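You operate a simulated robot arm through the tools that you are given. There is no shell and no other tool. Be economical: measure what you need, move in short steps, check, and stop when the job is done.

You are at the controls of a simulated two-armed robot. One attempt, no reset.

TASK
Hold the cone tray on the top of the table with the mats steady with one hand and put the banded cone labelled "TWO" from the top of the wall bench in it with the other.

Only the result counts: the job must be done as asked and must still hold three seconds after the hand-in. Knocking over, shifting, dropping, spilling or breaking anything else fails it.

THE ROBOT
Two 7-joint arms with two-finger parallel grippers on one trunk, on a base that drives. Base frame: it is fixed to the floor where the robot stands at the start and does not move with it; the origin is under the middle of the robot, x ahead of it, y to its left, z up; the surface under the hand at the start is at about z = 0.86. Readings come in m, rad, newtons and seconds.
The left shoulder is at the start at [0.05, 0.177, 1.079], the right one opposite. With the tool pointing down near the work surface each hand reaches from about 0.18 to 0.7 m from the robot's upright axis, wherever it stands, measured 20 degrees to its own side. Places, roughly: cone tray [0.5, 3.5, 0.75]. Payload 3.43 kg a hand.
The TCP of each hand is the grasp point between the finger pads, 0.034 m short of the fingertips. In the tool frame z runs along the fingers and y along their closing line. The gripper opens to 0.128 m. The fingers are 0.024 m wide and 0.012 m thick; the gripper's body (0.048 by 0.13 m) begins 0.096 m behind the TCP.
Orientation is that of the tool frame in the base frame, as a unit quaternion [x, y, z, w]. With the fingers straight down and closing along the base's y, the tool's x points along the base's -x, its y along +y and its z along -z.

THE INTERFACE
- The arms move only by the tool servo_tool. It takes "left_targets", "right_targets" or both (then of equal length, played together; a hand with none holds still); each is a list of rows, each an object of numbers (a shift or turn left out is 0, a gripper value left out holds the last): "wx", "wy", "wz": the turn, a rotation vector about the base's x, y, z in rad; "x", "y", "z": the shift along the base's x, y, z in m; "gripper": the gripper command, from -1 (shut) to 1 (fully open), values between in proportion. In form: [{"wx": .., "wy": .., "wz": .., "x": .., "y": .., "z": .., "gripper": ..}, ...]. A call has 1 to 20 rows; each row is the pose to reach, as a shift and turn from the pose commanded when the call began. Rows are played at 5 a second. More than 0.05 m and 0.15 rad between two rows, or a gripper value outside its range, and nothing of the call is played. A pose out of reach is approached as far as the arm can. The call stops where the force on the tool passes 40 N (or 10 N more than at its start, if that is more) or the arm is blocked; 0.2 s more then pass. The fingers move at their own pace (about 0.108 m/s each) and stop on an object; they squeeze with about 26 N. The grip force told is the motor's: it shows also when the fingers shut on nothing. Time passes only in rows, and 0.2 s behind the last, so rows that repeat a pose let the fingers close. The reply holds the time, the measured pose of the TCP, the force on the tool along the base axes, the opening and the grip force, in the units named above and with some noise, with the torque about the TCP (base axes, N m) and any sound that the robot's microphone picked up.
- Cameras (640 x 400 px; columns grow to the right, rows downward): "scene" is now at [0.1554, -0.0362, 1.2566]; the picture's right is [-0.41, -0.91, 0.00], its down [-0.38, 0.17, -0.91] and it looks along [0.83, -0.37, -0.41] (base axes); focal length 255 px, centre (320, 200). "left" rides on the left gripper at [0.076, 0.011, -0.16] in its tool frame; the picture's right is [-0.15, 0.99, 0.00], its down [-0.88, -0.13, -0.46] and it looks along [-0.45, -0.07, 0.89] (tool axes); focal length 234 px, centre (320, 200). "right" rides on the right gripper at [0.076, -0.011, -0.16] in its tool frame; the picture's right is [0.15, 0.99, 0.00], its down [-0.88, 0.13, -0.46] and it looks along [-0.45, 0.07, 0.89] (tool axes); focal length 234 px, centre (320, 200). There is no depth. A picture from a camera that has moved, and an enlarged one, comes with that camera's place and axes in the base frame and with its lens.
- snapshot(camera): a new picture of that camera. It takes no simulated time.
- move_column(by): slides the trunk up (or, below 0, down) by that many m; the arms and the scene camera ride with it, the base frame stays. It gives what a move gives, with no picture.
- roll_base(legs): drives the robot by 1 to 6 legs, each [ahead, turn to the left] in m and rad, along the robot's own axes; the way and the turn of a leg run together, so that a leg with both is an arc; at most 1.5 m and 3.142 rad a leg. The arms and the cameras ride along, it lands a little off, and it stops where it bumps. It gives what a move gives.
- head_to(pan, tilt): turns the head with the scene camera to pan (to the left, within 1.396 rad either way) and tilt (down, from -0.506 to 1.204), counted from straight ahead of the robot. It gives what a move gives.
- close_up(camera, box): a new picture of the part [left, top, right, bottom] of that camera's present view, enlarged. It takes no simulated time.
- close_job(): hands the job in; it is judged then, once.

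Go step by step. Nothing tells you exact positions but the pictures and the camera data: compare them with the known pose of the tool, close in by small moves and look again before you grip or let go. The budget is 120 turns and 108 pictures, counting those below and the enlarged ones. Unless the task says otherwise, let go and move clear before handing in, and close with one line.

The tools are called after ">>>" as a command line: name --argument value ..., lists and objects as JSON in quotes. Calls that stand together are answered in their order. servo_tool: Moves the arms, as the interface text tells. Its arguments: {"type":"object","properties":{"left_targets":{"type":"array","items":{"type":"object","properties":{"wx":{"type":"number"},"wy":{"type":"number"},"wz":{"type":"number"},"x":{"type":"number"},"y":{"type":"number"},"z":{"type":"number"},"gripper":{"type":"number"}}}},"right_targets":{"type":"array","items":{"type":"object","properties":{"wx":{"type":"number"},"wy":{"type":"number"},"wz":{"type":"number"},"x":{"type":"number"},"y":{"type":"number"},"z":{"type":"number"},"gripper":{"type":"number"}}}}},"required":[]} The other tools are called the same way: move_column (by) slides the trunk up or down; roll_base (legs) drives the base; head_to (pan, tilt) turns the head that bears the scene camera; snapshot (camera) takes a picture; close_up (camera, box) takes an enlarged picture of a part of a camera's view; close_job () hands the job in.

At the start:

```text
time_s: 0.0
left_eef_pos: [0.4381, 0.0424, 1.1302]
left_ee_rot: [0.001, 1.0, 0.0, -0.001]
left_force: [-0.2, 0.3, 0.4]
left_torque: [-0.02, 0.0, 0.0]
left_width: 0.1282
left_gripper_force: 0.1
right_eef_pos: [0.4352, -0.3891, 1.0731]
right_ee_rot: [-0.001, 1.0, -0.001, 0.0]
right_force: [-0.6, -0.2, 0.8]
right_torque: [-0.01, 0.01, -0.01]
right_width: 0.1279
right_gripper_force: 0.0
trunk travel left (down, up): [-0.25, 0.151]
robot x, y, heading: [0.0012, -0.0013, -0.004]
head pan, tilt: [-0.419, 0.428]
```

scene: 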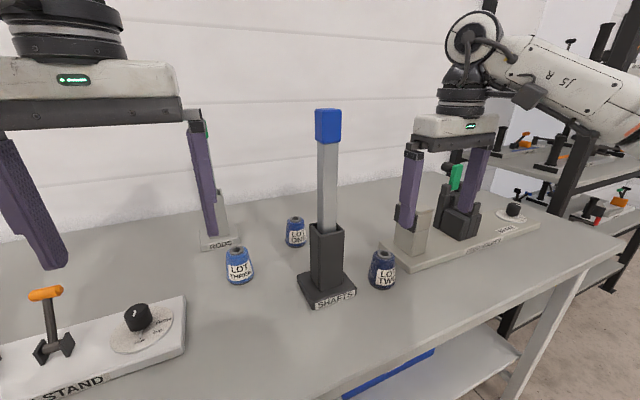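
right: 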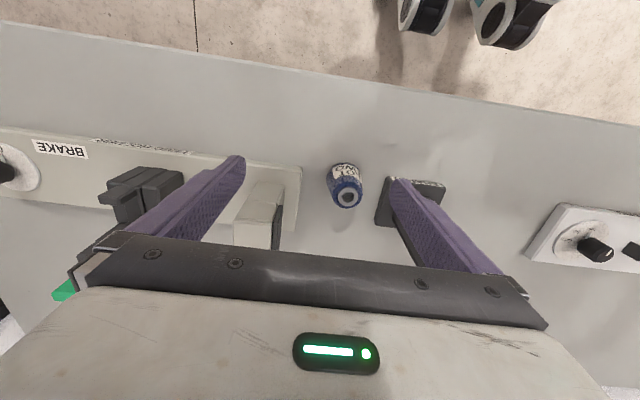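
left: 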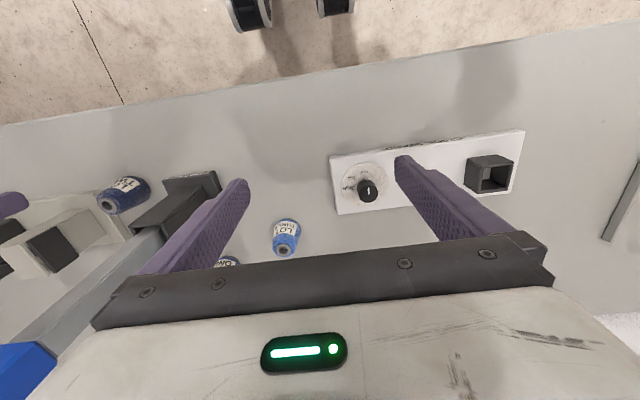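

I see three banded cones on the wall bench; LOT TWO seems to sit near [0.51, -0.34], close to the right hand. I'll look closer at it.

>>> close_up --camera "scene" --box '[200, 190, 440, 340]'

>>> close_up --camera "right" --box '[240, 120, 460, 260]'

>>> head_to --pan 1.2 --tilt 0.3

>>> snapshot --camera "scene"

```text
2.67 times, centred on (320, 265) of scene
camera zoom: at [0.1554, -0.0362, 1.2566], right [-0.41, -0.91, 0.0], down [-0.38, 0.17, -0.91], along [0.83, -0.37, -0.41], focal length 681 px, centre (320, 27)
```

zoom: 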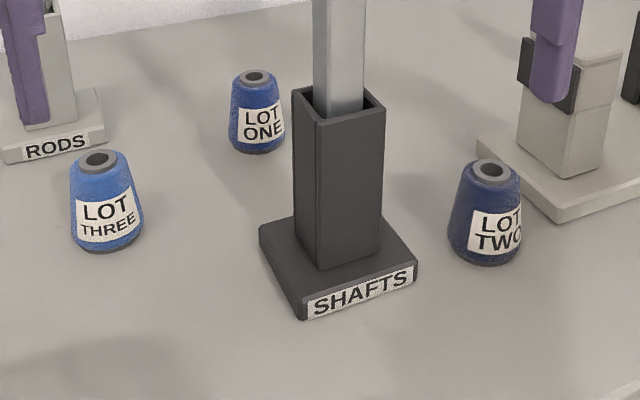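

```text
2.86 times, centred on (350, 190) of right
camera zoom: at [0.3591, -0.4003, 1.2336], right [-0.15, 0.99, 0.0], down [0.88, 0.13, 0.46], along [0.45, 0.07, -0.89], focal length 669 px, centre (234, 229)
```

zoom: 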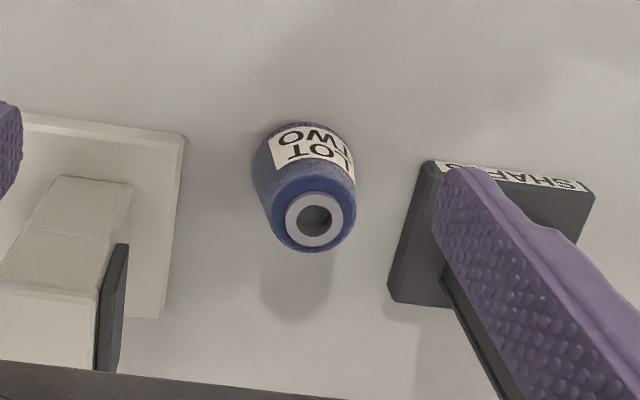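

```text
time_s: 1.7
left_eef_pos: [0.4391, 0.0419, 1.1316]
left_ee_rot: [0.0, 1.0, 0.0, 0.0]
left_force: [0.0, -0.6, -0.1]
left_torque: [0.01, 0.02, -0.02]
left_width: 0.128
left_gripper_force: 0.2
right_eef_pos: [0.4359, -0.3888, 1.0739]
right_ee_rot: [0.0, 1.0, 0.0, 0.0]
right_force: [0.1, -0.6, -0.7]
right_torque: [0.01, 0.02, -0.01]
right_width: 0.1282
right_gripper_force: 0.1
trunk travel left (down, up): [-0.25, 0.151]
robot x, y, heading: [0.0011, 0.0007, 0.002]
head pan, tilt: [1.201, 0.3]
```

```text
102 pictures are left
camera scene: at [0.1049, 0.0883, 1.2684], right [0.93, -0.36, 0.0], down [-0.11, -0.28, -0.96], along [0.35, 0.89, -0.3], focal length 255 px, centre (320, 200)
```

scene: 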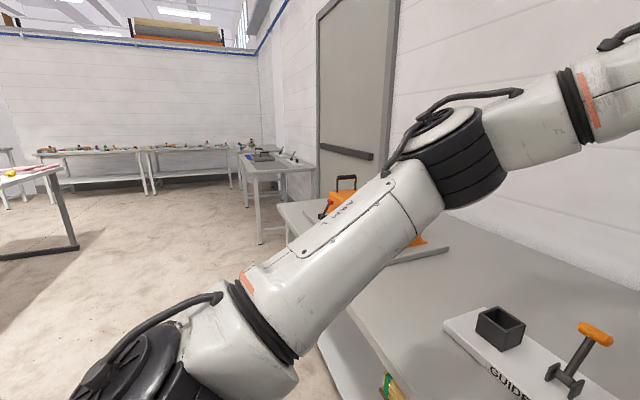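

LOT TWO stands at about [0.50, -0.336], with the tall shaft rising at y ≈ -0.21 next to it. I'll narrow the fingers and move over it, staying high, then check.

>>> servo_tool --right_targets '[{"gripper": 0.45}, {"x": 0.02, "y": 0.015, "gripper": 0.45}, {"x": 0.04, "y": 0.035}, {"x": 0.064, "y": 0.05}, {"x": 0.064, "y": 0.05}]'

>>> snapshot --camera "right"

>>> head_to --pan -0.5 --tilt 0.5

>>> snapshot --camera "scene"

```text
time_s: 2.9
left_eef_pos: [0.4388, 0.0424, 1.1306]
left_ee_rot: [0.0, 1.0, -0.001, 0.0]
left_force: [-0.3, 0.2, 0.6]
left_torque: [0.04, -0.01, 0.03]
left_width: 0.1282
left_gripper_force: 0.0
right_eef_pos: [0.4988, -0.3379, 1.0734]
right_ee_rot: [0.0, 1.0, 0.0, 0.0]
right_force: [0.4, -0.2, -0.1]
right_torque: [0.0, 0.01, 0.02]
right_width: 0.0927
right_gripper_force: 0.0
trunk travel left (down, up): [-0.25, 0.151]
robot x, y, heading: [-0.0029, -0.002, 0.001]
head pan, tilt: [1.201, 0.3]
```

```text
101 pictures are left
camera right: at [0.4231, -0.3498, 1.2337], right [-0.15, 0.99, 0.0], down [0.88, 0.13, 0.46], along [0.45, 0.07, -0.89], focal length 234 px, centre (320, 200)
```

right: 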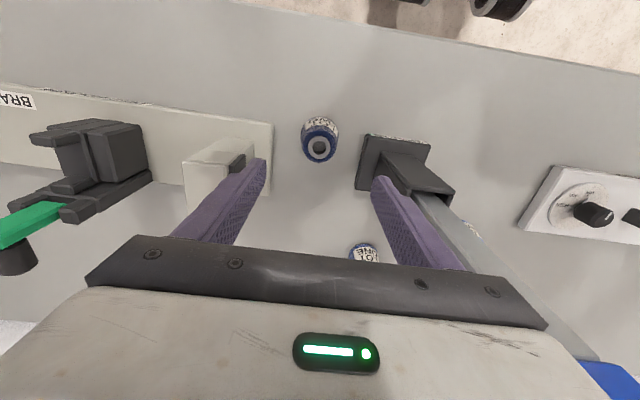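

```text
time_s: 4.6
left_eef_pos: [0.438, 0.0429, 1.1314]
left_ee_rot: [0.001, 1.0, 0.001, 0.0]
left_force: [-0.1, 0.8, 0.0]
left_torque: [-0.03, 0.02, 0.01]
left_width: 0.1279
left_gripper_force: 0.1
right_eef_pos: [0.4991, -0.3378, 1.0731]
right_ee_rot: [0.0, 1.0, 0.0, 0.0]
right_force: [-0.5, 0.6, 0.7]
right_torque: [0.0, -0.03, 0.01]
right_width: 0.0929
right_gripper_force: 0.1
trunk travel left (down, up): [-0.25, 0.151]
robot x, y, heading: [0.0008, -0.0, -0.001]
head pan, tilt: [-0.499, 0.499]
```

```text
100 pictures are left
camera scene: at [0.151, -0.0422, 1.25], right [-0.48, -0.88, 0.0], down [-0.42, 0.23, -0.88], along [0.77, -0.42, -0.48], focal length 255 px, centre (320, 200)
```

scene: 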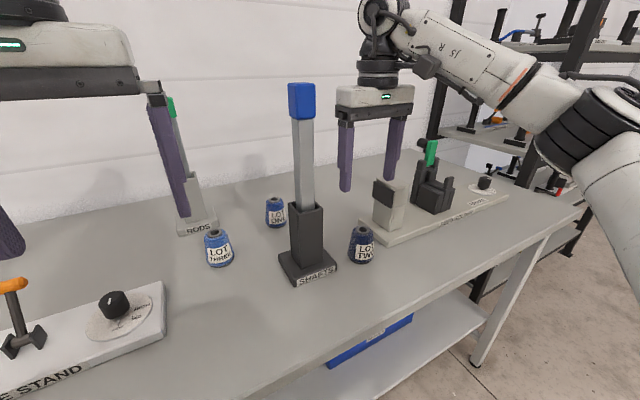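

The two views agree that the cone is at [0.502, -0.337] with its top near z 0.925, and the fingers clear both neighbours. I'll descend around it.

>>> servo_tool --right_targets '[{"x": 0.001, "z": -0.03}, {"x": 0.002, "z": -0.06}, {"x": 0.002, "z": -0.09}, {"x": 0.002, "z": -0.11}, {"x": 0.002, "z": -0.11}]'

>>> snapshot --camera "right"

>>> close_up --camera "scene" --box '[270, 100, 510, 290]'

```text
time_s: 5.8
left_eef_pos: [0.4374, 0.0436, 1.1315]
left_ee_rot: [0.0, 1.0, 0.0, 0.0]
left_force: [-0.4, 0.7, -0.1]
left_torque: [0.0, 0.01, 0.02]
left_width: 0.128
left_gripper_force: 0.1
right_eef_pos: [0.5018, -0.3371, 0.9612]
right_ee_rot: [0.001, 1.0, 0.0, 0.0]
right_force: [-0.9, 0.3, -0.2]
right_torque: [-0.01, -0.03, 0.02]
right_width: 0.0926
right_gripper_force: 0.1
trunk travel left (down, up): [-0.25, 0.151]
robot x, y, heading: [-0.0014, 0.0009, -0.0]
head pan, tilt: [-0.499, 0.499]
```

```text
99 pictures are left
camera right: at [0.4253, -0.3493, 1.122], right [-0.15, 0.99, 0.0], down [0.88, 0.13, 0.46], along [0.45, 0.07, -0.89], focal length 234 px, centre (320, 200)
```

right: 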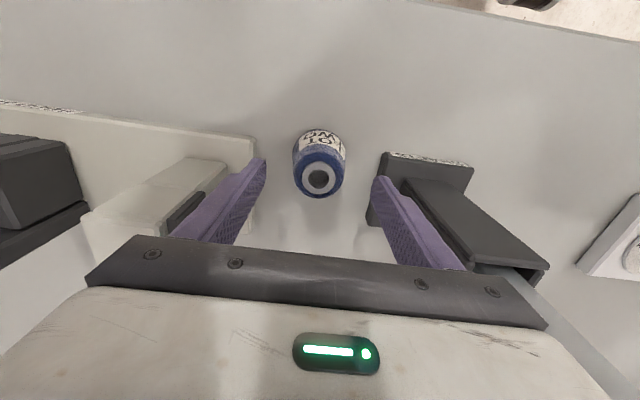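

```text
2.11 times, centred on (390, 195) of scene
camera zoom: at [0.151, -0.0422, 1.25], right [-0.48, -0.88, 0.0], down [-0.42, 0.23, -0.88], along [0.77, -0.42, -0.48], focal length 538 px, centre (173, 210)
```

zoom: 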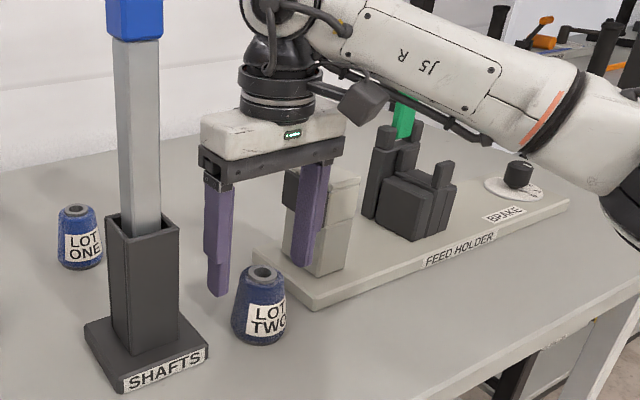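

The top of the cone works out to about z 0.94, so it is roughly 0.08 tall, and the hand is centred on it. I'll go down to mid-height, then close.

>>> servo_tool --right_targets '[{"x": -0.001, "z": -0.02}, {"x": -0.002, "z": -0.04}, {"x": -0.002, "z": -0.057}, {"x": -0.002, "z": -0.057}]'

>>> snapshot --camera "right"

>>> close_up --camera "scene" --box '[270, 130, 450, 290]'

```text
time_s: 6.8
left_eef_pos: [0.4381, 0.0418, 1.1318]
left_ee_rot: [0.0, 1.0, 0.0, 0.0]
left_force: [0.0, -0.4, 0.4]
left_torque: [-0.02, 0.01, -0.01]
left_width: 0.1282
left_gripper_force: 0.0
right_eef_pos: [0.5003, -0.3384, 0.9062]
right_ee_rot: [0.0, 1.0, -0.001, 0.0]
right_force: [-0.3, -0.2, 0.1]
right_torque: [-0.02, 0.02, -0.03]
right_width: 0.0928
right_gripper_force: 0.1
trunk travel left (down, up): [-0.25, 0.151]
robot x, y, heading: [-0.0028, 0.0016, -0.003]
head pan, tilt: [-0.499, 0.499]
```

```text
97 pictures are left
camera right: at [0.4231, -0.3501, 1.0664], right [-0.15, 0.99, 0.0], down [0.88, 0.13, 0.46], along [0.45, 0.07, -0.89], focal length 234 px, centre (320, 200)
```

right: 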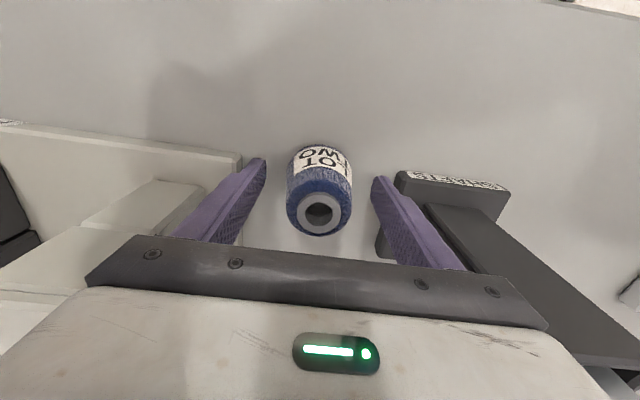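

```text
2.50 times, centred on (360, 210) of scene
camera zoom: at [0.151, -0.0422, 1.25], right [-0.48, -0.88, 0.0], down [-0.42, 0.23, -0.88], along [0.77, -0.42, -0.48], focal length 638 px, centre (220, 175)
```

zoom: 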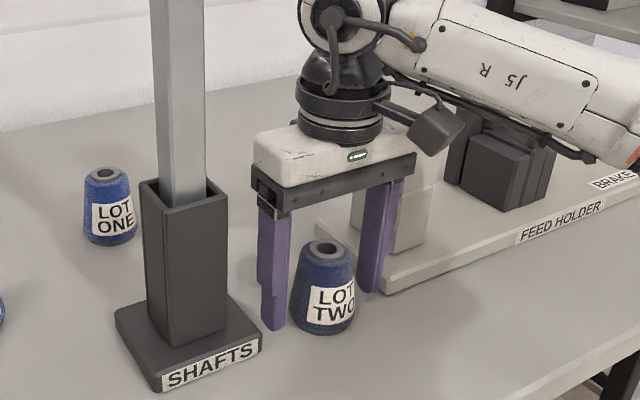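

The hand is level around the cone, which sits about 4 mm nearer the robot than the TCP. I'll correct that and close.

>>> servo_tool --right_targets '[{"x": -0.004}, {"x": -0.004, "gripper": 0.1}, {"x": -0.004, "gripper": -0.3}, {"x": -0.004, "gripper": -1}, {"x": -0.004, "gripper": -1}, {"x": -0.004, "gripper": -1}]'

>>> snapshot --camera "right"

```text
time_s: 8.2
left_eef_pos: [0.4372, 0.0424, 1.1306]
left_ee_rot: [0.0, 1.0, 0.0, 0.001]
left_force: [-0.4, 0.2, 0.1]
left_torque: [-0.01, -0.01, -0.03]
left_width: 0.1278
left_gripper_force: 0.1
right_eef_pos: [0.4946, -0.3383, 0.9052]
right_ee_rot: [0.001, 1.0, 0.0, 0.0]
right_force: [1.0, -0.5, 1.3]
right_torque: [-0.09, 0.02, -0.02]
right_width: 0.0562
right_gripper_force: 26.2
trunk travel left (down, up): [-0.25, 0.151]
robot x, y, heading: [-0.002, -0.0032, -0.002]
head pan, tilt: [-0.499, 0.499]
```

```text
95 pictures are left
camera right: at [0.4187, -0.35, 1.0665], right [-0.15, 0.99, 0.0], down [0.88, 0.13, 0.46], along [0.45, 0.07, -0.89], focal length 234 px, centre (320, 200)
```

right: 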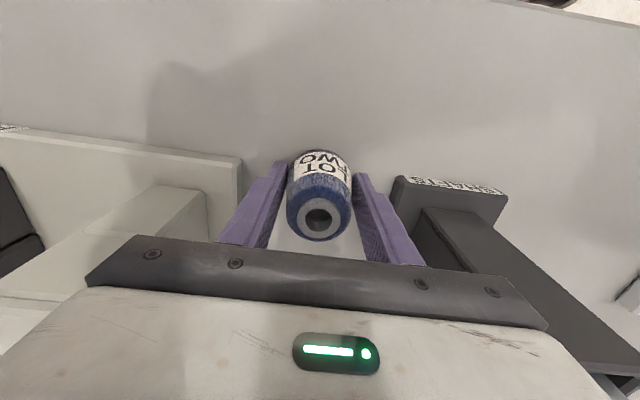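

The cone is gripped at 56 mm. I'll lift it straight up and check it.

>>> servo_tool --right_targets '[{"z": 0.01}, {"z": 0.03}, {"z": 0.06}, {"z": 0.1}, {"z": 0.15}, {"z": 0.2}, {"z": 0.24}, {"z": 0.27}, {"z": 0.27}]'

>>> snapshot --camera "right"

>>> snapshot --camera "scene"

```text
time_s: 10.2
left_eef_pos: [0.4376, 0.0428, 1.1308]
left_ee_rot: [0.0, 1.0, 0.001, -0.001]
left_force: [0.3, 0.6, -0.4]
left_torque: [0.01, 0.0, -0.03]
left_width: 0.1281
left_gripper_force: 0.1
right_eef_pos: [0.4942, -0.3379, 1.1762]
right_ee_rot: [0.0, 1.0, 0.0, -0.001]
right_force: [-0.6, 0.4, -1.0]
right_torque: [-0.01, 0.05, 0.02]
right_width: 0.0559
right_gripper_force: 26.3
trunk travel left (down, up): [-0.25, 0.151]
robot x, y, heading: [-0.0001, -0.0003, -0.0]
head pan, tilt: [-0.499, 0.499]
```

```text
94 pictures are left
camera right: at [0.4178, -0.3497, 1.3374], right [-0.15, 0.99, 0.0], down [0.88, 0.13, 0.46], along [0.45, 0.07, -0.89], focal length 234 px, centre (320, 200)
```

right: 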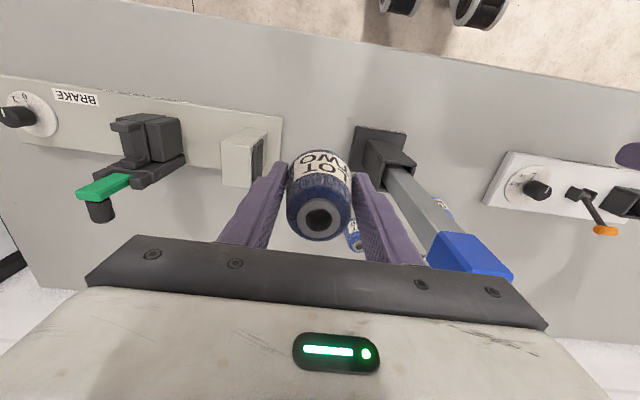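

```text
93 pictures are left
camera scene: at [0.1512, -0.0425, 1.25], right [-0.48, -0.88, 0.0], down [-0.42, 0.23, -0.88], along [0.77, -0.42, -0.48], focal length 255 px, centre (320, 200)
```

scene: 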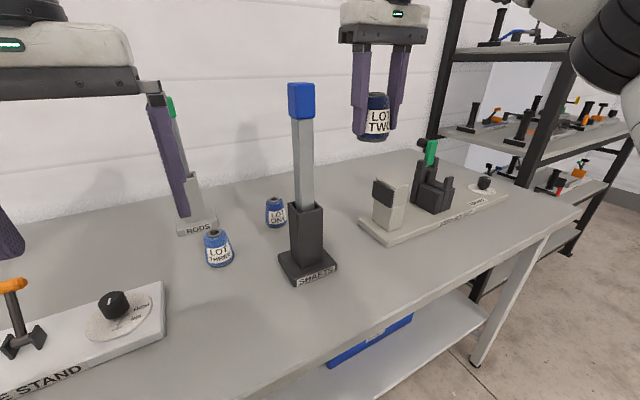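

The cone is firmly held. I'll pull both hands in towards the body, then back off from the bench.

>>> servo_tool --right_targets '[{"x": -0.04}, {"x": -0.08}, {"x": -0.12}, {"x": -0.16}, {"x": -0.18}]' --left_targets '[{"z": 0.03}, {"x": -0.04, "z": 0.03}, {"x": -0.08, "z": 0.03}, {"x": -0.11, "y": 0.03, "z": 0.03}, {"x": -0.13, "y": 0.06, "z": 0.03}]'

>>> roll_base --legs '[[-0.5, 0]]'

>>> head_to --pan 1.39 --tilt 0.25

>>> snapshot --camera "scene"

```text
time_s: 11.4
left_eef_pos: [0.3088, 0.1031, 1.1605]
left_ee_rot: [-0.001, 1.0, 0.001, 0.0]
left_force: [0.2, 0.0, -0.1]
left_torque: [-0.02, 0.02, 0.01]
left_width: 0.1279
left_gripper_force: 0.0
right_eef_pos: [0.3192, -0.334, 1.1746]
right_ee_rot: [0.0, 1.0, 0.0, -0.001]
right_force: [-0.2, -0.1, -1.2]
right_torque: [0.01, -0.02, 0.01]
right_width: 0.0558
right_gripper_force: 26.4
right hand out of reach, approached as far as the arm can: row 5
trunk travel left (down, up): [-0.25, 0.151]
robot x, y, heading: [0.0008, 0.0004, 0.001]
head pan, tilt: [-0.499, 0.499]
```

```text
time_s: 14.4
left_eef_pos: [-0.1949, 0.1028, 1.1602]
left_ee_rot: [0.0, 1.0, 0.0, 0.0]
left_force: [-0.4, 0.4, 0.1]
left_torque: [0.02, 0.0, -0.01]
left_width: 0.128
left_gripper_force: 0.1
right_eef_pos: [-0.1857, -0.3347, 1.1751]
right_ee_rot: [0.0, 1.0, 0.0, -0.001]
right_force: [0.4, 0.0, -1.6]
right_torque: [-0.01, -0.01, 0.02]
right_width: 0.0559
right_gripper_force: 25.9
trunk travel left (down, up): [-0.25, 0.151]
robot x, y, heading: [-0.5037, -0.0002, -0.003]
head pan, tilt: [-0.499, 0.499]
```

```text
time_s: 16.2
left_eef_pos: [-0.1947, 0.1029, 1.1612]
left_ee_rot: [0.0, 1.0, 0.0, 0.0]
left_force: [0.1, 0.0, 0.1]
left_torque: [0.0, -0.03, -0.01]
left_width: 0.1277
left_gripper_force: 0.0
right_eef_pos: [-0.1852, -0.3342, 1.1739]
right_ee_rot: [-0.001, 1.0, 0.0, 0.0]
right_force: [0.1, -0.3, -1.4]
right_torque: [0.0, 0.02, -0.01]
right_width: 0.056
right_gripper_force: 25.7
trunk travel left (down, up): [-0.25, 0.151]
robot x, y, heading: [-0.5078, 0.0027, 0.0]
head pan, tilt: [1.389, 0.25]
```

```text
92 pictures are left
camera scene: at [-0.4178, 0.093, 1.2731], right [0.98, -0.18, 0.0], down [-0.04, -0.24, -0.97], along [0.18, 0.95, -0.25], focal length 255 px, centre (320, 200)
```

scene: 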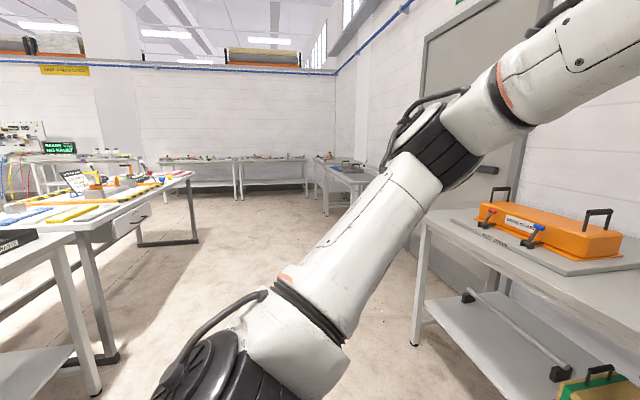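

The tray's rough position falls on the far table by the right wall, around pixel (345, 172). I'll zoom in on it.

>>> close_up --camera "scene" --box '[300, 140, 400, 220]'

```text
5.00 times, centred on (350, 180) of scene
camera zoom: at [-0.4178, 0.093, 1.2731], right [0.98, -0.18, 0.0], down [-0.04, -0.24, -0.97], along [0.18, 0.95, -0.25], focal length 1277 px, centre (170, 300)
```

zoom: 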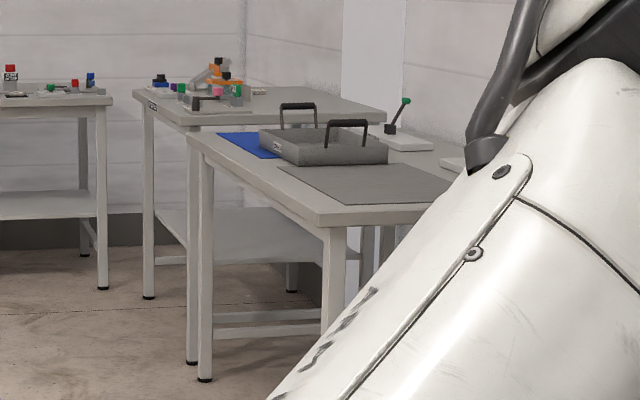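

The mat table is on the right wall, with its front edge near x ≈ 0.43, and it carries a grey tray with two arch handles. I'll turn left and drive along the aisle at x ≈ -0.5.

>>> roll_base --legs '[[0, 1.571], [1.3, 0], [1.0, 0]]'

>>> head_to --pan -0.7 --tilt 0.4

>>> snapshot --camera "scene"

```text
time_s: 31.2
left_eef_pos: [-0.5775, 2.5858, 1.16]
left_ee_rot: [-0.704, 0.71, 0.0, 0.0]
left_force: [-0.1, 0.6, -0.8]
left_torque: [0.0, 0.0, 0.03]
left_width: 0.1281
left_gripper_force: 0.0
right_eef_pos: [-0.1414, 2.5927, 1.1744]
right_ee_rot: [-0.705, 0.71, 0.0, 0.0]
right_force: [0.4, 0.7, -0.1]
right_torque: [0.0, 0.01, 0.0]
right_width: 0.0557
right_gripper_force: 26.3
trunk travel left (down, up): [-0.25, 0.151]
robot x, y, heading: [-0.4786, 2.2704, 1.56]
head pan, tilt: [1.389, 0.25]
```

```text
time_s: 33.2
left_eef_pos: [-0.579, 2.5847, 1.1594]
left_ee_rot: [-0.705, 0.71, 0.0, -0.001]
left_force: [-0.3, 0.4, -0.4]
left_torque: [0.02, -0.02, 0.08]
left_width: 0.1282
left_gripper_force: 0.1
right_eef_pos: [-0.141, 2.5912, 1.1741]
right_ee_rot: [-0.705, 0.71, 0.0, 0.0]
right_force: [0.5, 0.0, -1.0]
right_torque: [-0.03, 0.01, 0.03]
right_width: 0.0555
right_gripper_force: 25.6
trunk travel left (down, up): [-0.25, 0.151]
robot x, y, heading: [-0.4772, 2.2747, 1.56]
head pan, tilt: [-0.7, 0.4]
```

```text
90 pictures are left
camera scene: at [-0.4161, 2.4161, 1.2591], right [0.76, -0.65, 0.0], down [-0.25, -0.3, -0.92], along [0.6, 0.7, -0.39], focal length 255 px, centre (320, 200)
```

scene: 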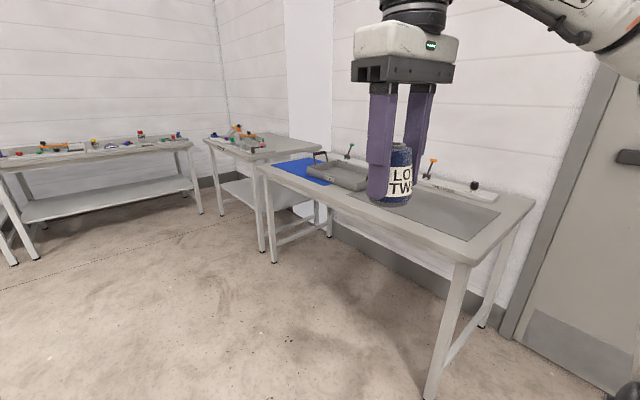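

The tray sits near [0.62, 3.5] on the mat table, whose front edge is at x ≈ 0.40. I'll drive up level with it and turn to face it.

>>> roll_base --legs '[[1.25, 0], [0, -1.56]]'

>>> head_to --pan 0.0 --tilt 0.45

>>> snapshot --camera "scene"

```text
time_s: 43.2
left_eef_pos: [-0.169, 3.5948, 1.1608]
left_ee_rot: [-0.002, 1.0, 0.0, -0.001]
left_force: [0.3, 0.4, 0.2]
left_torque: [-0.01, 0.02, 0.02]
left_width: 0.1281
left_gripper_force: 0.0
right_eef_pos: [-0.1583, 3.1575, 1.1731]
right_ee_rot: [-0.002, 1.0, 0.0, 0.0]
right_force: [0.3, 0.1, 0.1]
right_torque: [-0.01, -0.03, 0.02]
right_width: 0.0555
right_gripper_force: 25.8
trunk travel left (down, up): [-0.25, 0.151]
robot x, y, heading: [-0.4785, 3.4904, 0.004]
head pan, tilt: [-0.7, 0.4]
```

```text
time_s: 44.3
left_eef_pos: [-0.1688, 3.5934, 1.1603]
left_ee_rot: [-0.002, 1.0, 0.0, 0.0]
left_force: [0.2, 0.2, 0.0]
left_torque: [0.0, 0.0, 0.01]
left_width: 0.1278
left_gripper_force: 0.0
right_eef_pos: [-0.1589, 3.157, 1.174]
right_ee_rot: [-0.002, 1.0, 0.0, 0.0]
right_force: [-0.3, 0.2, -1.3]
right_torque: [0.02, 0.02, 0.02]
right_width: 0.0555
right_gripper_force: 25.9
trunk travel left (down, up): [-0.25, 0.151]
robot x, y, heading: [-0.4781, 3.4926, 0.001]
head pan, tilt: [0.0, 0.45]
```

```text
89 pictures are left
camera scene: at [-0.3162, 3.4922, 1.2545], right [0.0, -1.0, 0.0], down [-0.44, 0.0, -0.9], along [0.9, 0.0, -0.44], focal length 255 px, centre (320, 200)
```

scene: 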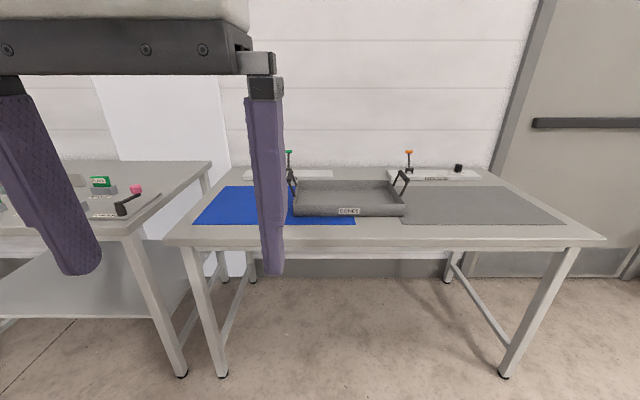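

The tray spans about x 0.57–0.82 and y 3.16–3.60, with an arch handle at each end (bars along x). I'll drive up in a gentle S so I end near x 0.07, y 3.41.

>>> roll_base --legs '[[0.28, -0.3], [0.28, 0.3]]'

>>> head_to --pan 0.0 --tilt 0.7

>>> snapshot --camera "scene"

>>> snapshot --camera "left"

```text
time_s: 47.8
left_eef_pos: [0.3711, 3.5195, 1.1601]
left_ee_rot: [-0.006, 1.0, 0.0, 0.0]
left_force: [-0.2, 0.1, 0.1]
left_torque: [-0.02, 0.02, -0.04]
left_width: 0.1277
left_gripper_force: 0.0
right_eef_pos: [0.3866, 3.0822, 1.1742]
right_ee_rot: [-0.006, 1.0, 0.0, 0.0]
right_force: [0.3, 1.0, -1.6]
right_torque: [-0.03, 0.04, 0.02]
right_width: 0.0554
right_gripper_force: 25.8
trunk travel left (down, up): [-0.25, 0.151]
robot x, y, heading: [0.0622, 3.4132, 0.005]
head pan, tilt: [0.0, 0.45]
```

```text
time_s: 48.5
left_eef_pos: [0.3721, 3.5196, 1.1609]
left_ee_rot: [-0.007, 1.0, 0.0, 0.0]
left_force: [-0.3, -1.2, -0.4]
left_torque: [-0.01, 0.03, 0.01]
left_width: 0.1279
left_gripper_force: 0.1
right_eef_pos: [0.3845, 3.0834, 1.1731]
right_ee_rot: [-0.005, 1.0, 0.0, 0.0]
right_force: [0.0, -0.1, -1.8]
right_torque: [0.0, 0.02, -0.01]
right_width: 0.0557
right_gripper_force: 26.0
trunk travel left (down, up): [-0.25, 0.151]
robot x, y, heading: [0.0622, 3.4148, 0.016]
head pan, tilt: [0.0, 0.7]
```

```text
88 pictures are left
camera scene: at [0.2185, 3.4163, 1.2323], right [0.01, -1.0, 0.0], down [-0.64, -0.01, -0.77], along [0.77, 0.01, -0.64], focal length 255 px, centre (320, 200)
```

scene: 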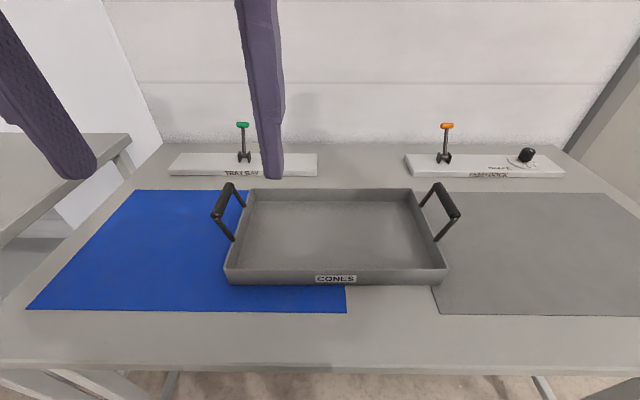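

```text
87 pictures are left
camera left: at [0.2942, 3.5294, 1.3207], right [0.13, 0.99, 0.0], down [0.88, -0.12, 0.46], along [0.45, -0.06, -0.89], focal length 234 px, centre (320, 200)
```

left: 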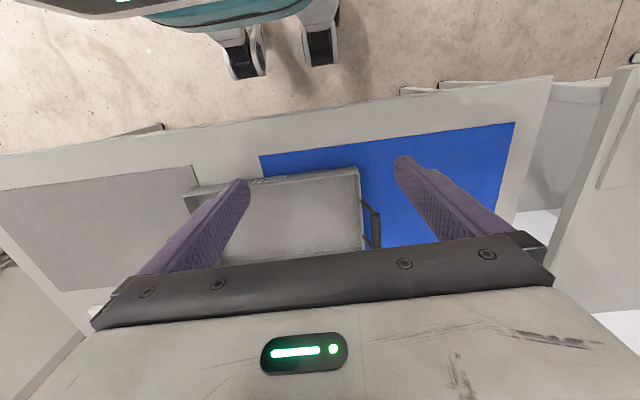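

The tray lies at about x 0.515–0.78, y 3.155–3.61, with the left handle near [0.62, 3.625, 0.88]. I'll zoom in on both handles before moving.

>>> close_up --camera "scene" --box '[190, 170, 470, 300]'

>>> close_up --camera "left" --box '[240, 150, 440, 270]'

```text
2.29 times, centred on (330, 235) of scene
camera zoom: at [0.2185, 3.4163, 1.2323], right [0.01, -1.0, 0.0], down [-0.64, -0.01, -0.77], along [0.77, 0.01, -0.64], focal length 584 px, centre (297, 120)
```

zoom: 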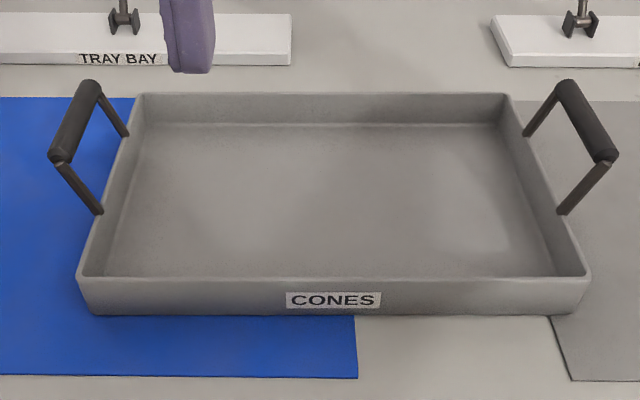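

```text
3.20 times, centred on (340, 210) of left
camera zoom: at [0.2942, 3.5294, 1.3207], right [0.13, 0.99, 0.0], down [0.88, -0.12, 0.46], along [0.45, -0.06, -0.89], focal length 749 px, centre (256, 168)
```

zoom: 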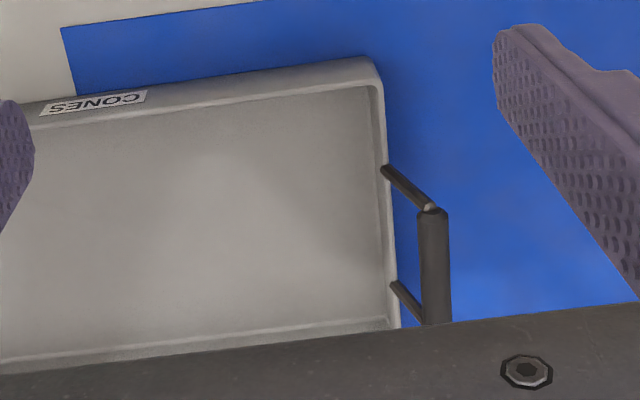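

Triangulating gives the left handle's grip bar at x 0.537–0.64, y ≈ 3.604, z ≈ 0.92. I'll bring the left hand above it and look again.

>>> servo_tool --left_targets '[{"x": 0.04, "y": 0.015, "gripper": 0.2}, {"x": 0.08, "y": 0.03}, {"x": 0.12, "y": 0.045}, {"x": 0.16, "y": 0.06}, {"x": 0.195, "y": 0.075}, {"x": 0.21, "y": 0.085, "z": -0.03}, {"x": 0.21, "y": 0.085, "z": -0.07}, {"x": 0.21, "y": 0.085, "z": -0.11}, {"x": 0.21, "y": 0.085, "z": -0.11}]'

>>> snapshot --camera "left"

>>> snapshot --camera "scene"

```text
time_s: 50.5
left_eef_pos: [0.5789, 3.6048, 1.0485]
left_ee_rot: [-0.007, 1.0, 0.0, 0.002]
left_force: [-0.2, 0.1, -0.6]
left_torque: [-0.03, -0.01, 0.01]
left_width: 0.077
left_gripper_force: 0.0
right_eef_pos: [0.3869, 3.0835, 1.1725]
right_ee_rot: [-0.006, 1.0, 0.0, 0.0]
right_force: [-0.1, -0.2, -0.7]
right_torque: [-0.03, 0.05, -0.03]
right_width: 0.0551
right_gripper_force: 26.1
trunk travel left (down, up): [-0.25, 0.151]
robot x, y, heading: [0.0637, 3.4123, 0.01]
head pan, tilt: [0.0, 0.7]
```

```text
84 pictures are left
camera left: at [0.5019, 3.6151, 1.209], right [0.13, 0.99, 0.0], down [0.88, -0.12, 0.46], along [0.45, -0.06, -0.89], focal length 234 px, centre (320, 200)
```

left: 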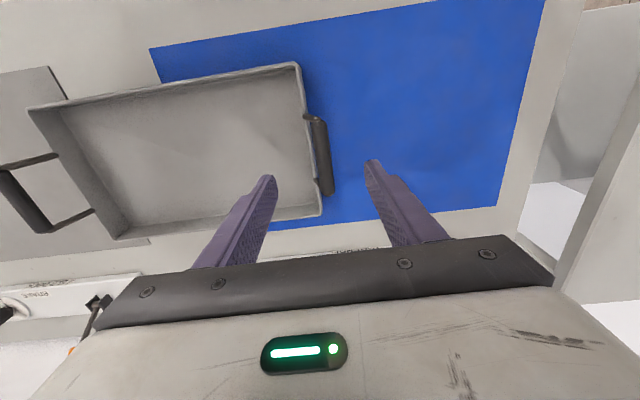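

```text
83 pictures are left
camera scene: at [0.2184, 3.4162, 1.2323], right [0.01, -1.0, 0.0], down [-0.64, -0.01, -0.77], along [0.77, 0.01, -0.64], focal length 255 px, centre (320, 200)
```

scene: 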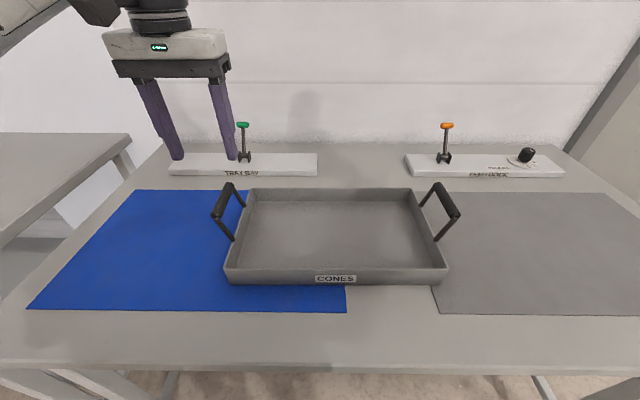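

This confirms the bar at x 0.543–0.637, y ≈ 3.606, z ≈ 0.92, almost straight below the hand. I'll go down most of the way and check again.

>>> servo_tool --left_targets '[{"x": 0.01, "y": 0.001, "z": -0.02}, {"x": 0.011, "y": 0.001, "z": -0.05}, {"x": 0.011, "y": 0.001, "z": -0.085}, {"x": 0.011, "y": 0.001, "z": -0.085}]'

>>> snapshot --camera "left"

>>> close_up --camera "scene" --box '[160, 120, 320, 260]'

```text
time_s: 51.5
left_eef_pos: [0.5936, 3.6045, 0.9636]
left_ee_rot: [-0.006, 1.0, 0.0, 0.002]
left_force: [0.1, -0.9, 0.5]
left_torque: [-0.01, 0.0, 0.01]
left_width: 0.0767
left_gripper_force: 0.0
right_eef_pos: [0.386, 3.0827, 1.1734]
right_ee_rot: [-0.004, 1.0, 0.0, 0.0]
right_force: [0.8, -0.8, -1.3]
right_torque: [0.02, 0.01, -0.01]
right_width: 0.0553
right_gripper_force: 25.5
trunk travel left (down, up): [-0.25, 0.151]
robot x, y, heading: [0.0619, 3.4142, 0.012]
head pan, tilt: [0.0, 0.7]
```

```text
82 pictures are left
camera left: at [0.5156, 3.6142, 1.1248], right [0.13, 0.99, 0.0], down [0.88, -0.12, 0.46], along [0.45, -0.06, -0.89], focal length 234 px, centre (320, 200)
```

left: 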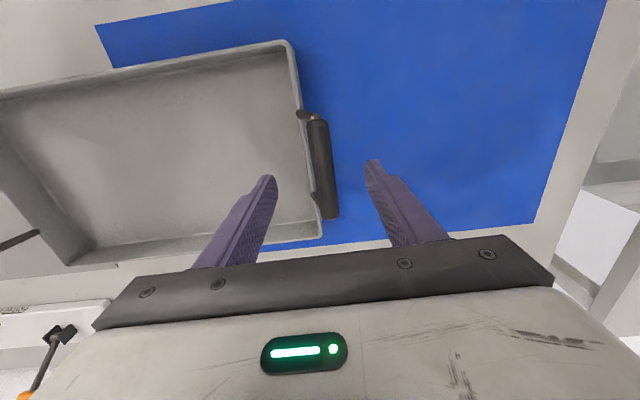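

```text
2.86 times, centred on (240, 190) of scene
camera zoom: at [0.2185, 3.4163, 1.2323], right [0.01, -1.0, 0.0], down [-0.64, -0.01, -0.77], along [0.76, 0.01, -0.64], focal length 730 px, centre (549, 229)
```

zoom: 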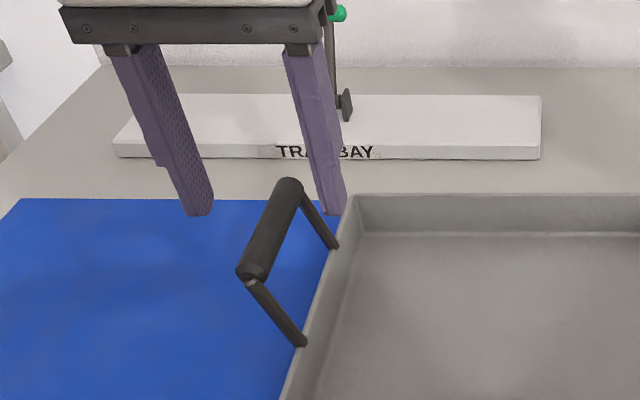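

The bar is centred between the fingers. I'll go down the last 4 cm and check before closing.

>>> servo_tool --left_targets '[{"x": -0.002, "y": 0.001, "z": -0.02}, {"x": -0.003, "y": 0.0015, "z": -0.04}, {"x": -0.003, "y": 0.0015, "z": -0.04}]'

>>> snapshot --camera "left"

>>> close_up --camera "scene" --box '[160, 120, 320, 260]'

```text
time_s: 52.3
left_eef_pos: [0.5902, 3.6065, 0.9252]
left_ee_rot: [-0.006, 1.0, 0.0, 0.001]
left_force: [-0.2, 0.0, 0.0]
left_torque: [0.01, 0.0, 0.01]
left_width: 0.0768
left_gripper_force: 0.1
right_eef_pos: [0.3865, 3.0811, 1.1728]
right_ee_rot: [-0.005, 1.0, 0.0, 0.001]
right_force: [0.1, -0.6, -2.0]
right_torque: [-0.02, 0.02, 0.03]
right_width: 0.0555
right_gripper_force: 25.7
trunk travel left (down, up): [-0.25, 0.151]
robot x, y, heading: [0.0633, 3.4193, 0.014]
head pan, tilt: [0.0, 0.7]
```

```text
80 pictures are left
camera left: at [0.5132, 3.6165, 1.0857], right [0.13, 0.99, 0.0], down [0.88, -0.12, 0.46], along [0.45, -0.06, -0.89], focal length 234 px, centre (320, 200)
```

left: 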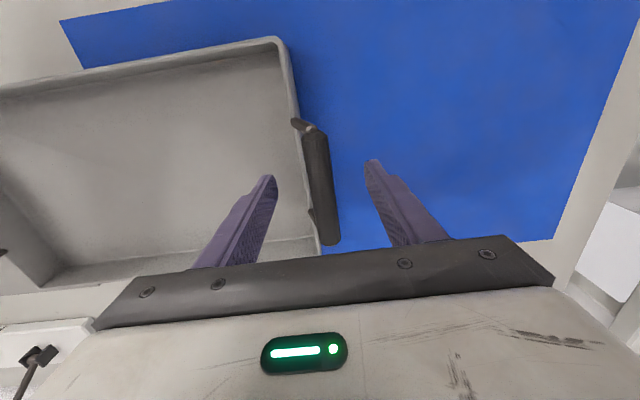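

```text
2.86 times, centred on (240, 190) of scene
camera zoom: at [0.2185, 3.4163, 1.2323], right [0.01, -1.0, 0.0], down [-0.64, -0.01, -0.76], along [0.76, 0.01, -0.64], focal length 730 px, centre (549, 229)
```

zoom: 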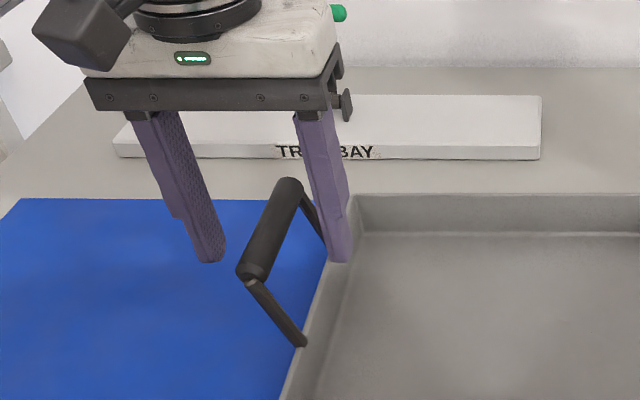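

The bar lies between the pads. I'll close partway and check the centring.

>>> servo_tool --left_targets '[{"y": 0.0015, "gripper": -0.2}, {"y": 0.0015, "gripper": -0.42}, {"y": 0.0015, "gripper": -0.42}]'

>>> close_up --camera "left" --box '[220, 100, 420, 260]'

>>> close_up --camera "scene" --box '[190, 140, 290, 240]'

```text
time_s: 53.1
left_eef_pos: [0.5901, 3.6085, 0.9263]
left_ee_rot: [-0.006, 1.0, 0.0, 0.0]
left_force: [-0.3, 0.4, 0.0]
left_torque: [-0.02, 0.01, 0.04]
left_width: 0.0369
left_gripper_force: 0.1
right_eef_pos: [0.3857, 3.0836, 1.1726]
right_ee_rot: [-0.005, 1.0, 0.0, 0.0]
right_force: [-0.3, 0.7, -1.6]
right_torque: [-0.03, 0.06, 0.03]
right_width: 0.0556
right_gripper_force: 25.9
trunk travel left (down, up): [-0.25, 0.151]
robot x, y, heading: [0.0633, 3.4139, 0.018]
head pan, tilt: [0.0, 0.7]
```

```text
2.50 times, centred on (320, 180) of left
camera zoom: at [0.513, 3.6178, 1.0857], right [0.13, 0.99, 0.0], down [0.88, -0.12, 0.46], along [0.45, -0.06, -0.89], focal length 585 px, centre (320, 250)
```

zoom: 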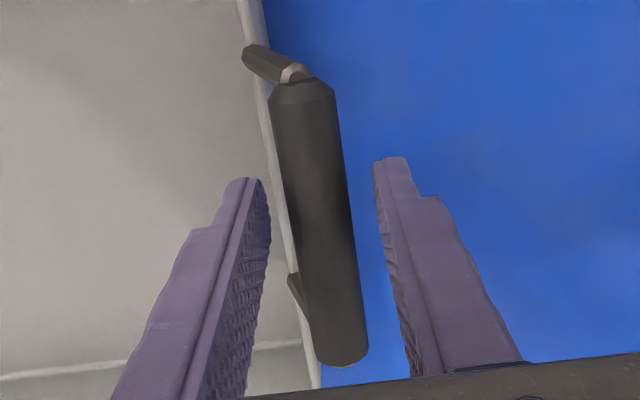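

```text
4.00 times, centred on (240, 190) of scene
camera zoom: at [0.2185, 3.4163, 1.2323], right [0.01, -1.0, 0.0], down [-0.64, -0.01, -0.76], along [0.76, 0.01, -0.64], focal length 1021 px, centre (640, 240)
```

zoom: 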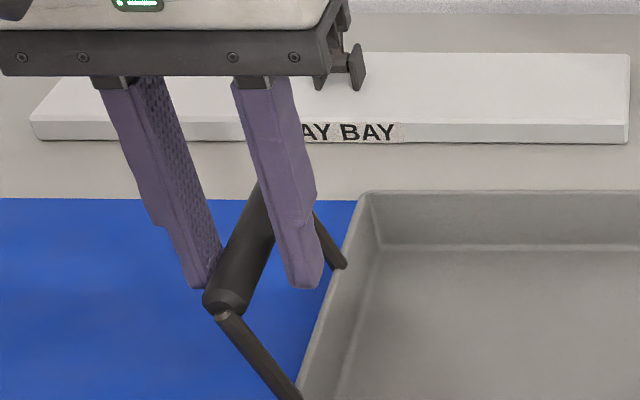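

The bar, about 21 mm thick, is centred on the TCP, so I'll close on it.

>>> servo_tool --left_targets '[{"gripper": -0.6}, {"gripper": -0.7}, {"gripper": -1}, {"gripper": -1}, {"gripper": -1}]'

>>> snapshot --camera "scene"

>>> snapshot --camera "right"

```text
time_s: 54.3
left_eef_pos: [0.5903, 3.6089, 0.9247]
left_ee_rot: [-0.006, 1.0, 0.0, 0.0]
left_force: [-0.3, 1.0, -0.6]
left_torque: [0.03, -0.04, -0.37]
left_width: 0.0191
left_gripper_force: 26.0
right_eef_pos: [0.3868, 3.0833, 1.1735]
right_ee_rot: [-0.006, 1.0, 0.001, -0.001]
right_force: [0.6, -0.2, -0.9]
right_torque: [-0.01, 0.01, -0.01]
right_width: 0.055
right_gripper_force: 25.8
trunk travel left (down, up): [-0.25, 0.151]
robot x, y, heading: [0.0656, 3.411, 0.008]
head pan, tilt: [0.0, 0.7]
```

```text
76 pictures are left
camera scene: at [0.2185, 3.4164, 1.2323], right [0.01, -1.0, 0.0], down [-0.64, -0.01, -0.76], along [0.76, 0.01, -0.64], focal length 255 px, centre (320, 200)
```

scene: 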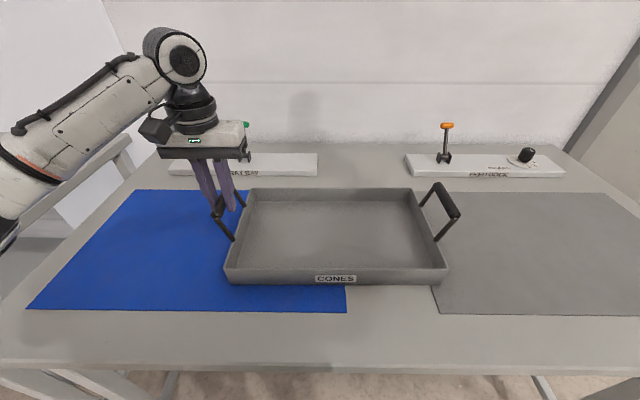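

```text
75 pictures are left
camera right: at [0.3098, 3.0701, 1.3344], right [-0.16, 0.99, 0.0], down [0.88, 0.14, 0.46], along [0.45, 0.07, -0.89], focal length 234 px, centre (320, 200)
```

right: 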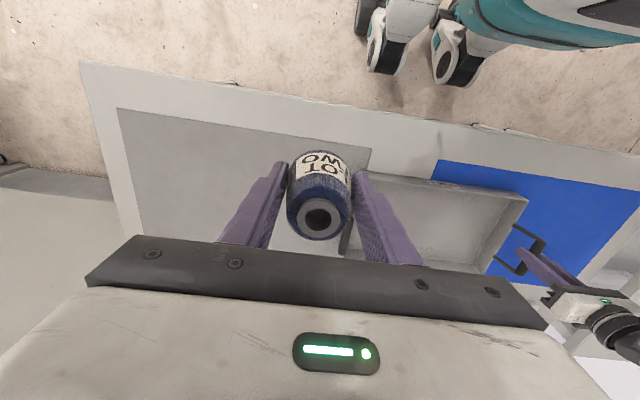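

The left hand holds the handle without disturbing the tray. Now I'll carry the cone over the tray's middle at a safe height, with the left hand holding still.

>>> servo_tool --right_targets '[{"x": 0.035}, {"x": 0.07, "y": 0.02}, {"x": 0.105, "y": 0.05}, {"x": 0.14, "y": 0.08}, {"x": 0.17, "y": 0.115}, {"x": 0.183, "y": 0.15}, {"x": 0.183, "y": 0.19}, {"x": 0.183, "y": 0.23}, {"x": 0.183, "y": 0.265}, {"x": 0.183, "y": 0.277}, {"x": 0.183, "y": 0.277}]'

>>> snapshot --camera "right"

>>> snapshot --camera "scene"

```text
time_s: 56.7
left_eef_pos: [0.5903, 3.6077, 0.9246]
left_ee_rot: [-0.006, 1.0, 0.0, 0.001]
left_force: [0.4, 1.7, 1.0]
left_torque: [0.02, 0.0, 0.37]
left_width: 0.0191
left_gripper_force: 26.6
right_eef_pos: [0.5681, 3.3626, 1.1747]
right_ee_rot: [-0.005, 1.0, 0.0, 0.0]
right_force: [0.4, 0.4, -1.4]
right_torque: [0.0, 0.0, -0.02]
right_width: 0.0554
right_gripper_force: 25.8
trunk travel left (down, up): [-0.25, 0.151]
robot x, y, heading: [0.0623, 3.4134, 0.013]
head pan, tilt: [0.0, 0.7]
```

```text
74 pictures are left
camera right: at [0.493, 3.3485, 1.3352], right [-0.16, 0.99, 0.0], down [0.88, 0.14, 0.46], along [0.45, 0.07, -0.89], focal length 234 px, centre (320, 200)
```

right: 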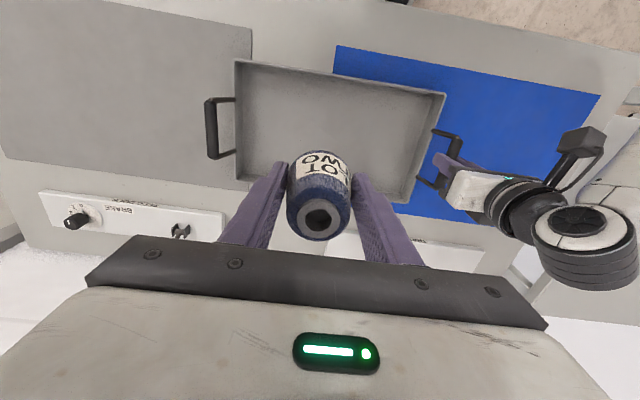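

```text
73 pictures are left
camera scene: at [0.2185, 3.4166, 1.2323], right [0.01, -1.0, 0.0], down [-0.64, -0.01, -0.76], along [0.76, 0.01, -0.64], focal length 255 px, centre (320, 200)
```

scene: 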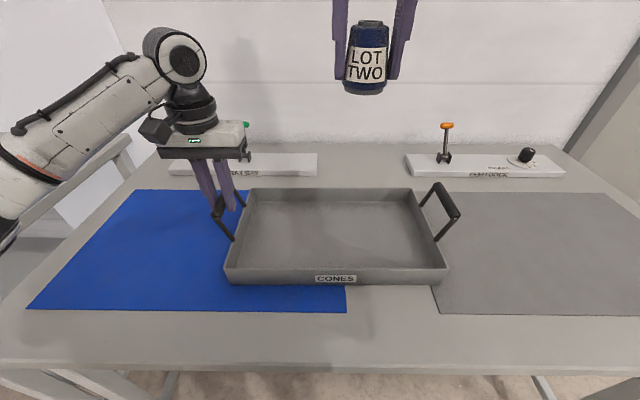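

The cone is over the tray, whose centre I now put at about [0.585, 3.385]. I'll lower to just above the floor.

>>> servo_tool --right_targets '[{"x": 0.005, "z": -0.04}, {"x": 0.008, "z": -0.08}, {"x": 0.01, "z": -0.12}, {"x": 0.01, "z": -0.16}, {"x": 0.01, "z": -0.19}, {"x": 0.01, "z": -0.22}, {"x": 0.01, "z": -0.24}, {"x": 0.01, "z": -0.24}]'

>>> snapshot --camera "right"

>>> close_up --camera "scene" --box '[210, 130, 470, 295]'

```text
time_s: 58.5
left_eef_pos: [0.5898, 3.6091, 0.9264]
left_ee_rot: [-0.005, 1.0, 0.0, 0.0]
left_force: [-0.7, 3.4, 0.5]
left_torque: [0.03, -0.04, -0.36]
left_width: 0.0193
left_gripper_force: 25.8
right_eef_pos: [0.5795, 3.3592, 0.9335]
right_ee_rot: [-0.005, 1.0, 0.0, 0.0]
right_force: [0.2, 0.2, -0.5]
right_torque: [-0.01, -0.02, -0.01]
right_width: 0.0549
right_gripper_force: 25.7
trunk travel left (down, up): [-0.25, 0.151]
robot x, y, heading: [0.0628, 3.4131, 0.018]
head pan, tilt: [0.0, 0.7]
```

```text
72 pictures are left
camera right: at [0.5026, 3.3469, 1.0949], right [-0.16, 0.99, 0.0], down [0.88, 0.14, 0.46], along [0.45, 0.07, -0.89], focal length 234 px, centre (320, 200)
```

right: 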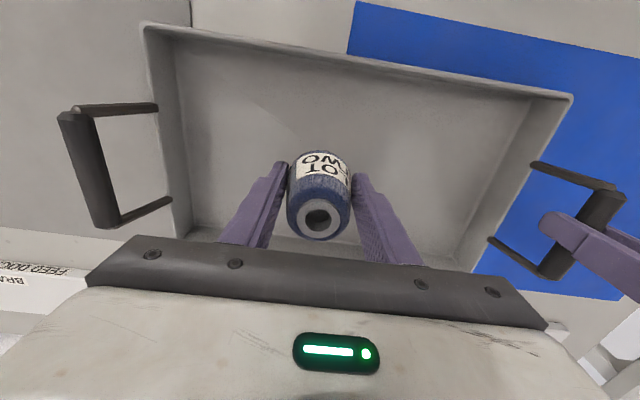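

```text
2.42 times, centred on (340, 212) of scene
camera zoom: at [0.2185, 3.4166, 1.2323], right [0.01, -1.0, 0.0], down [-0.64, -0.01, -0.76], along [0.76, 0.01, -0.64], focal length 619 px, centre (272, 170)
```

zoom: 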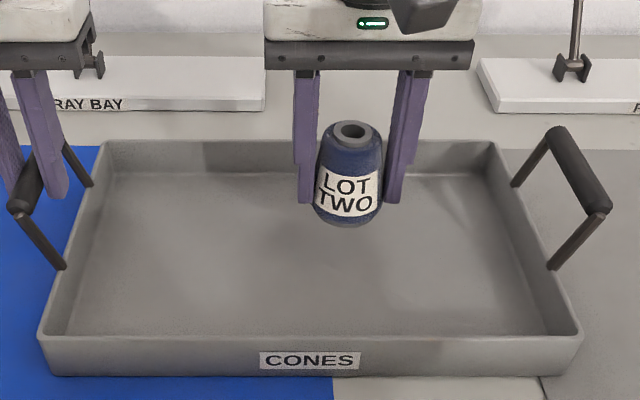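

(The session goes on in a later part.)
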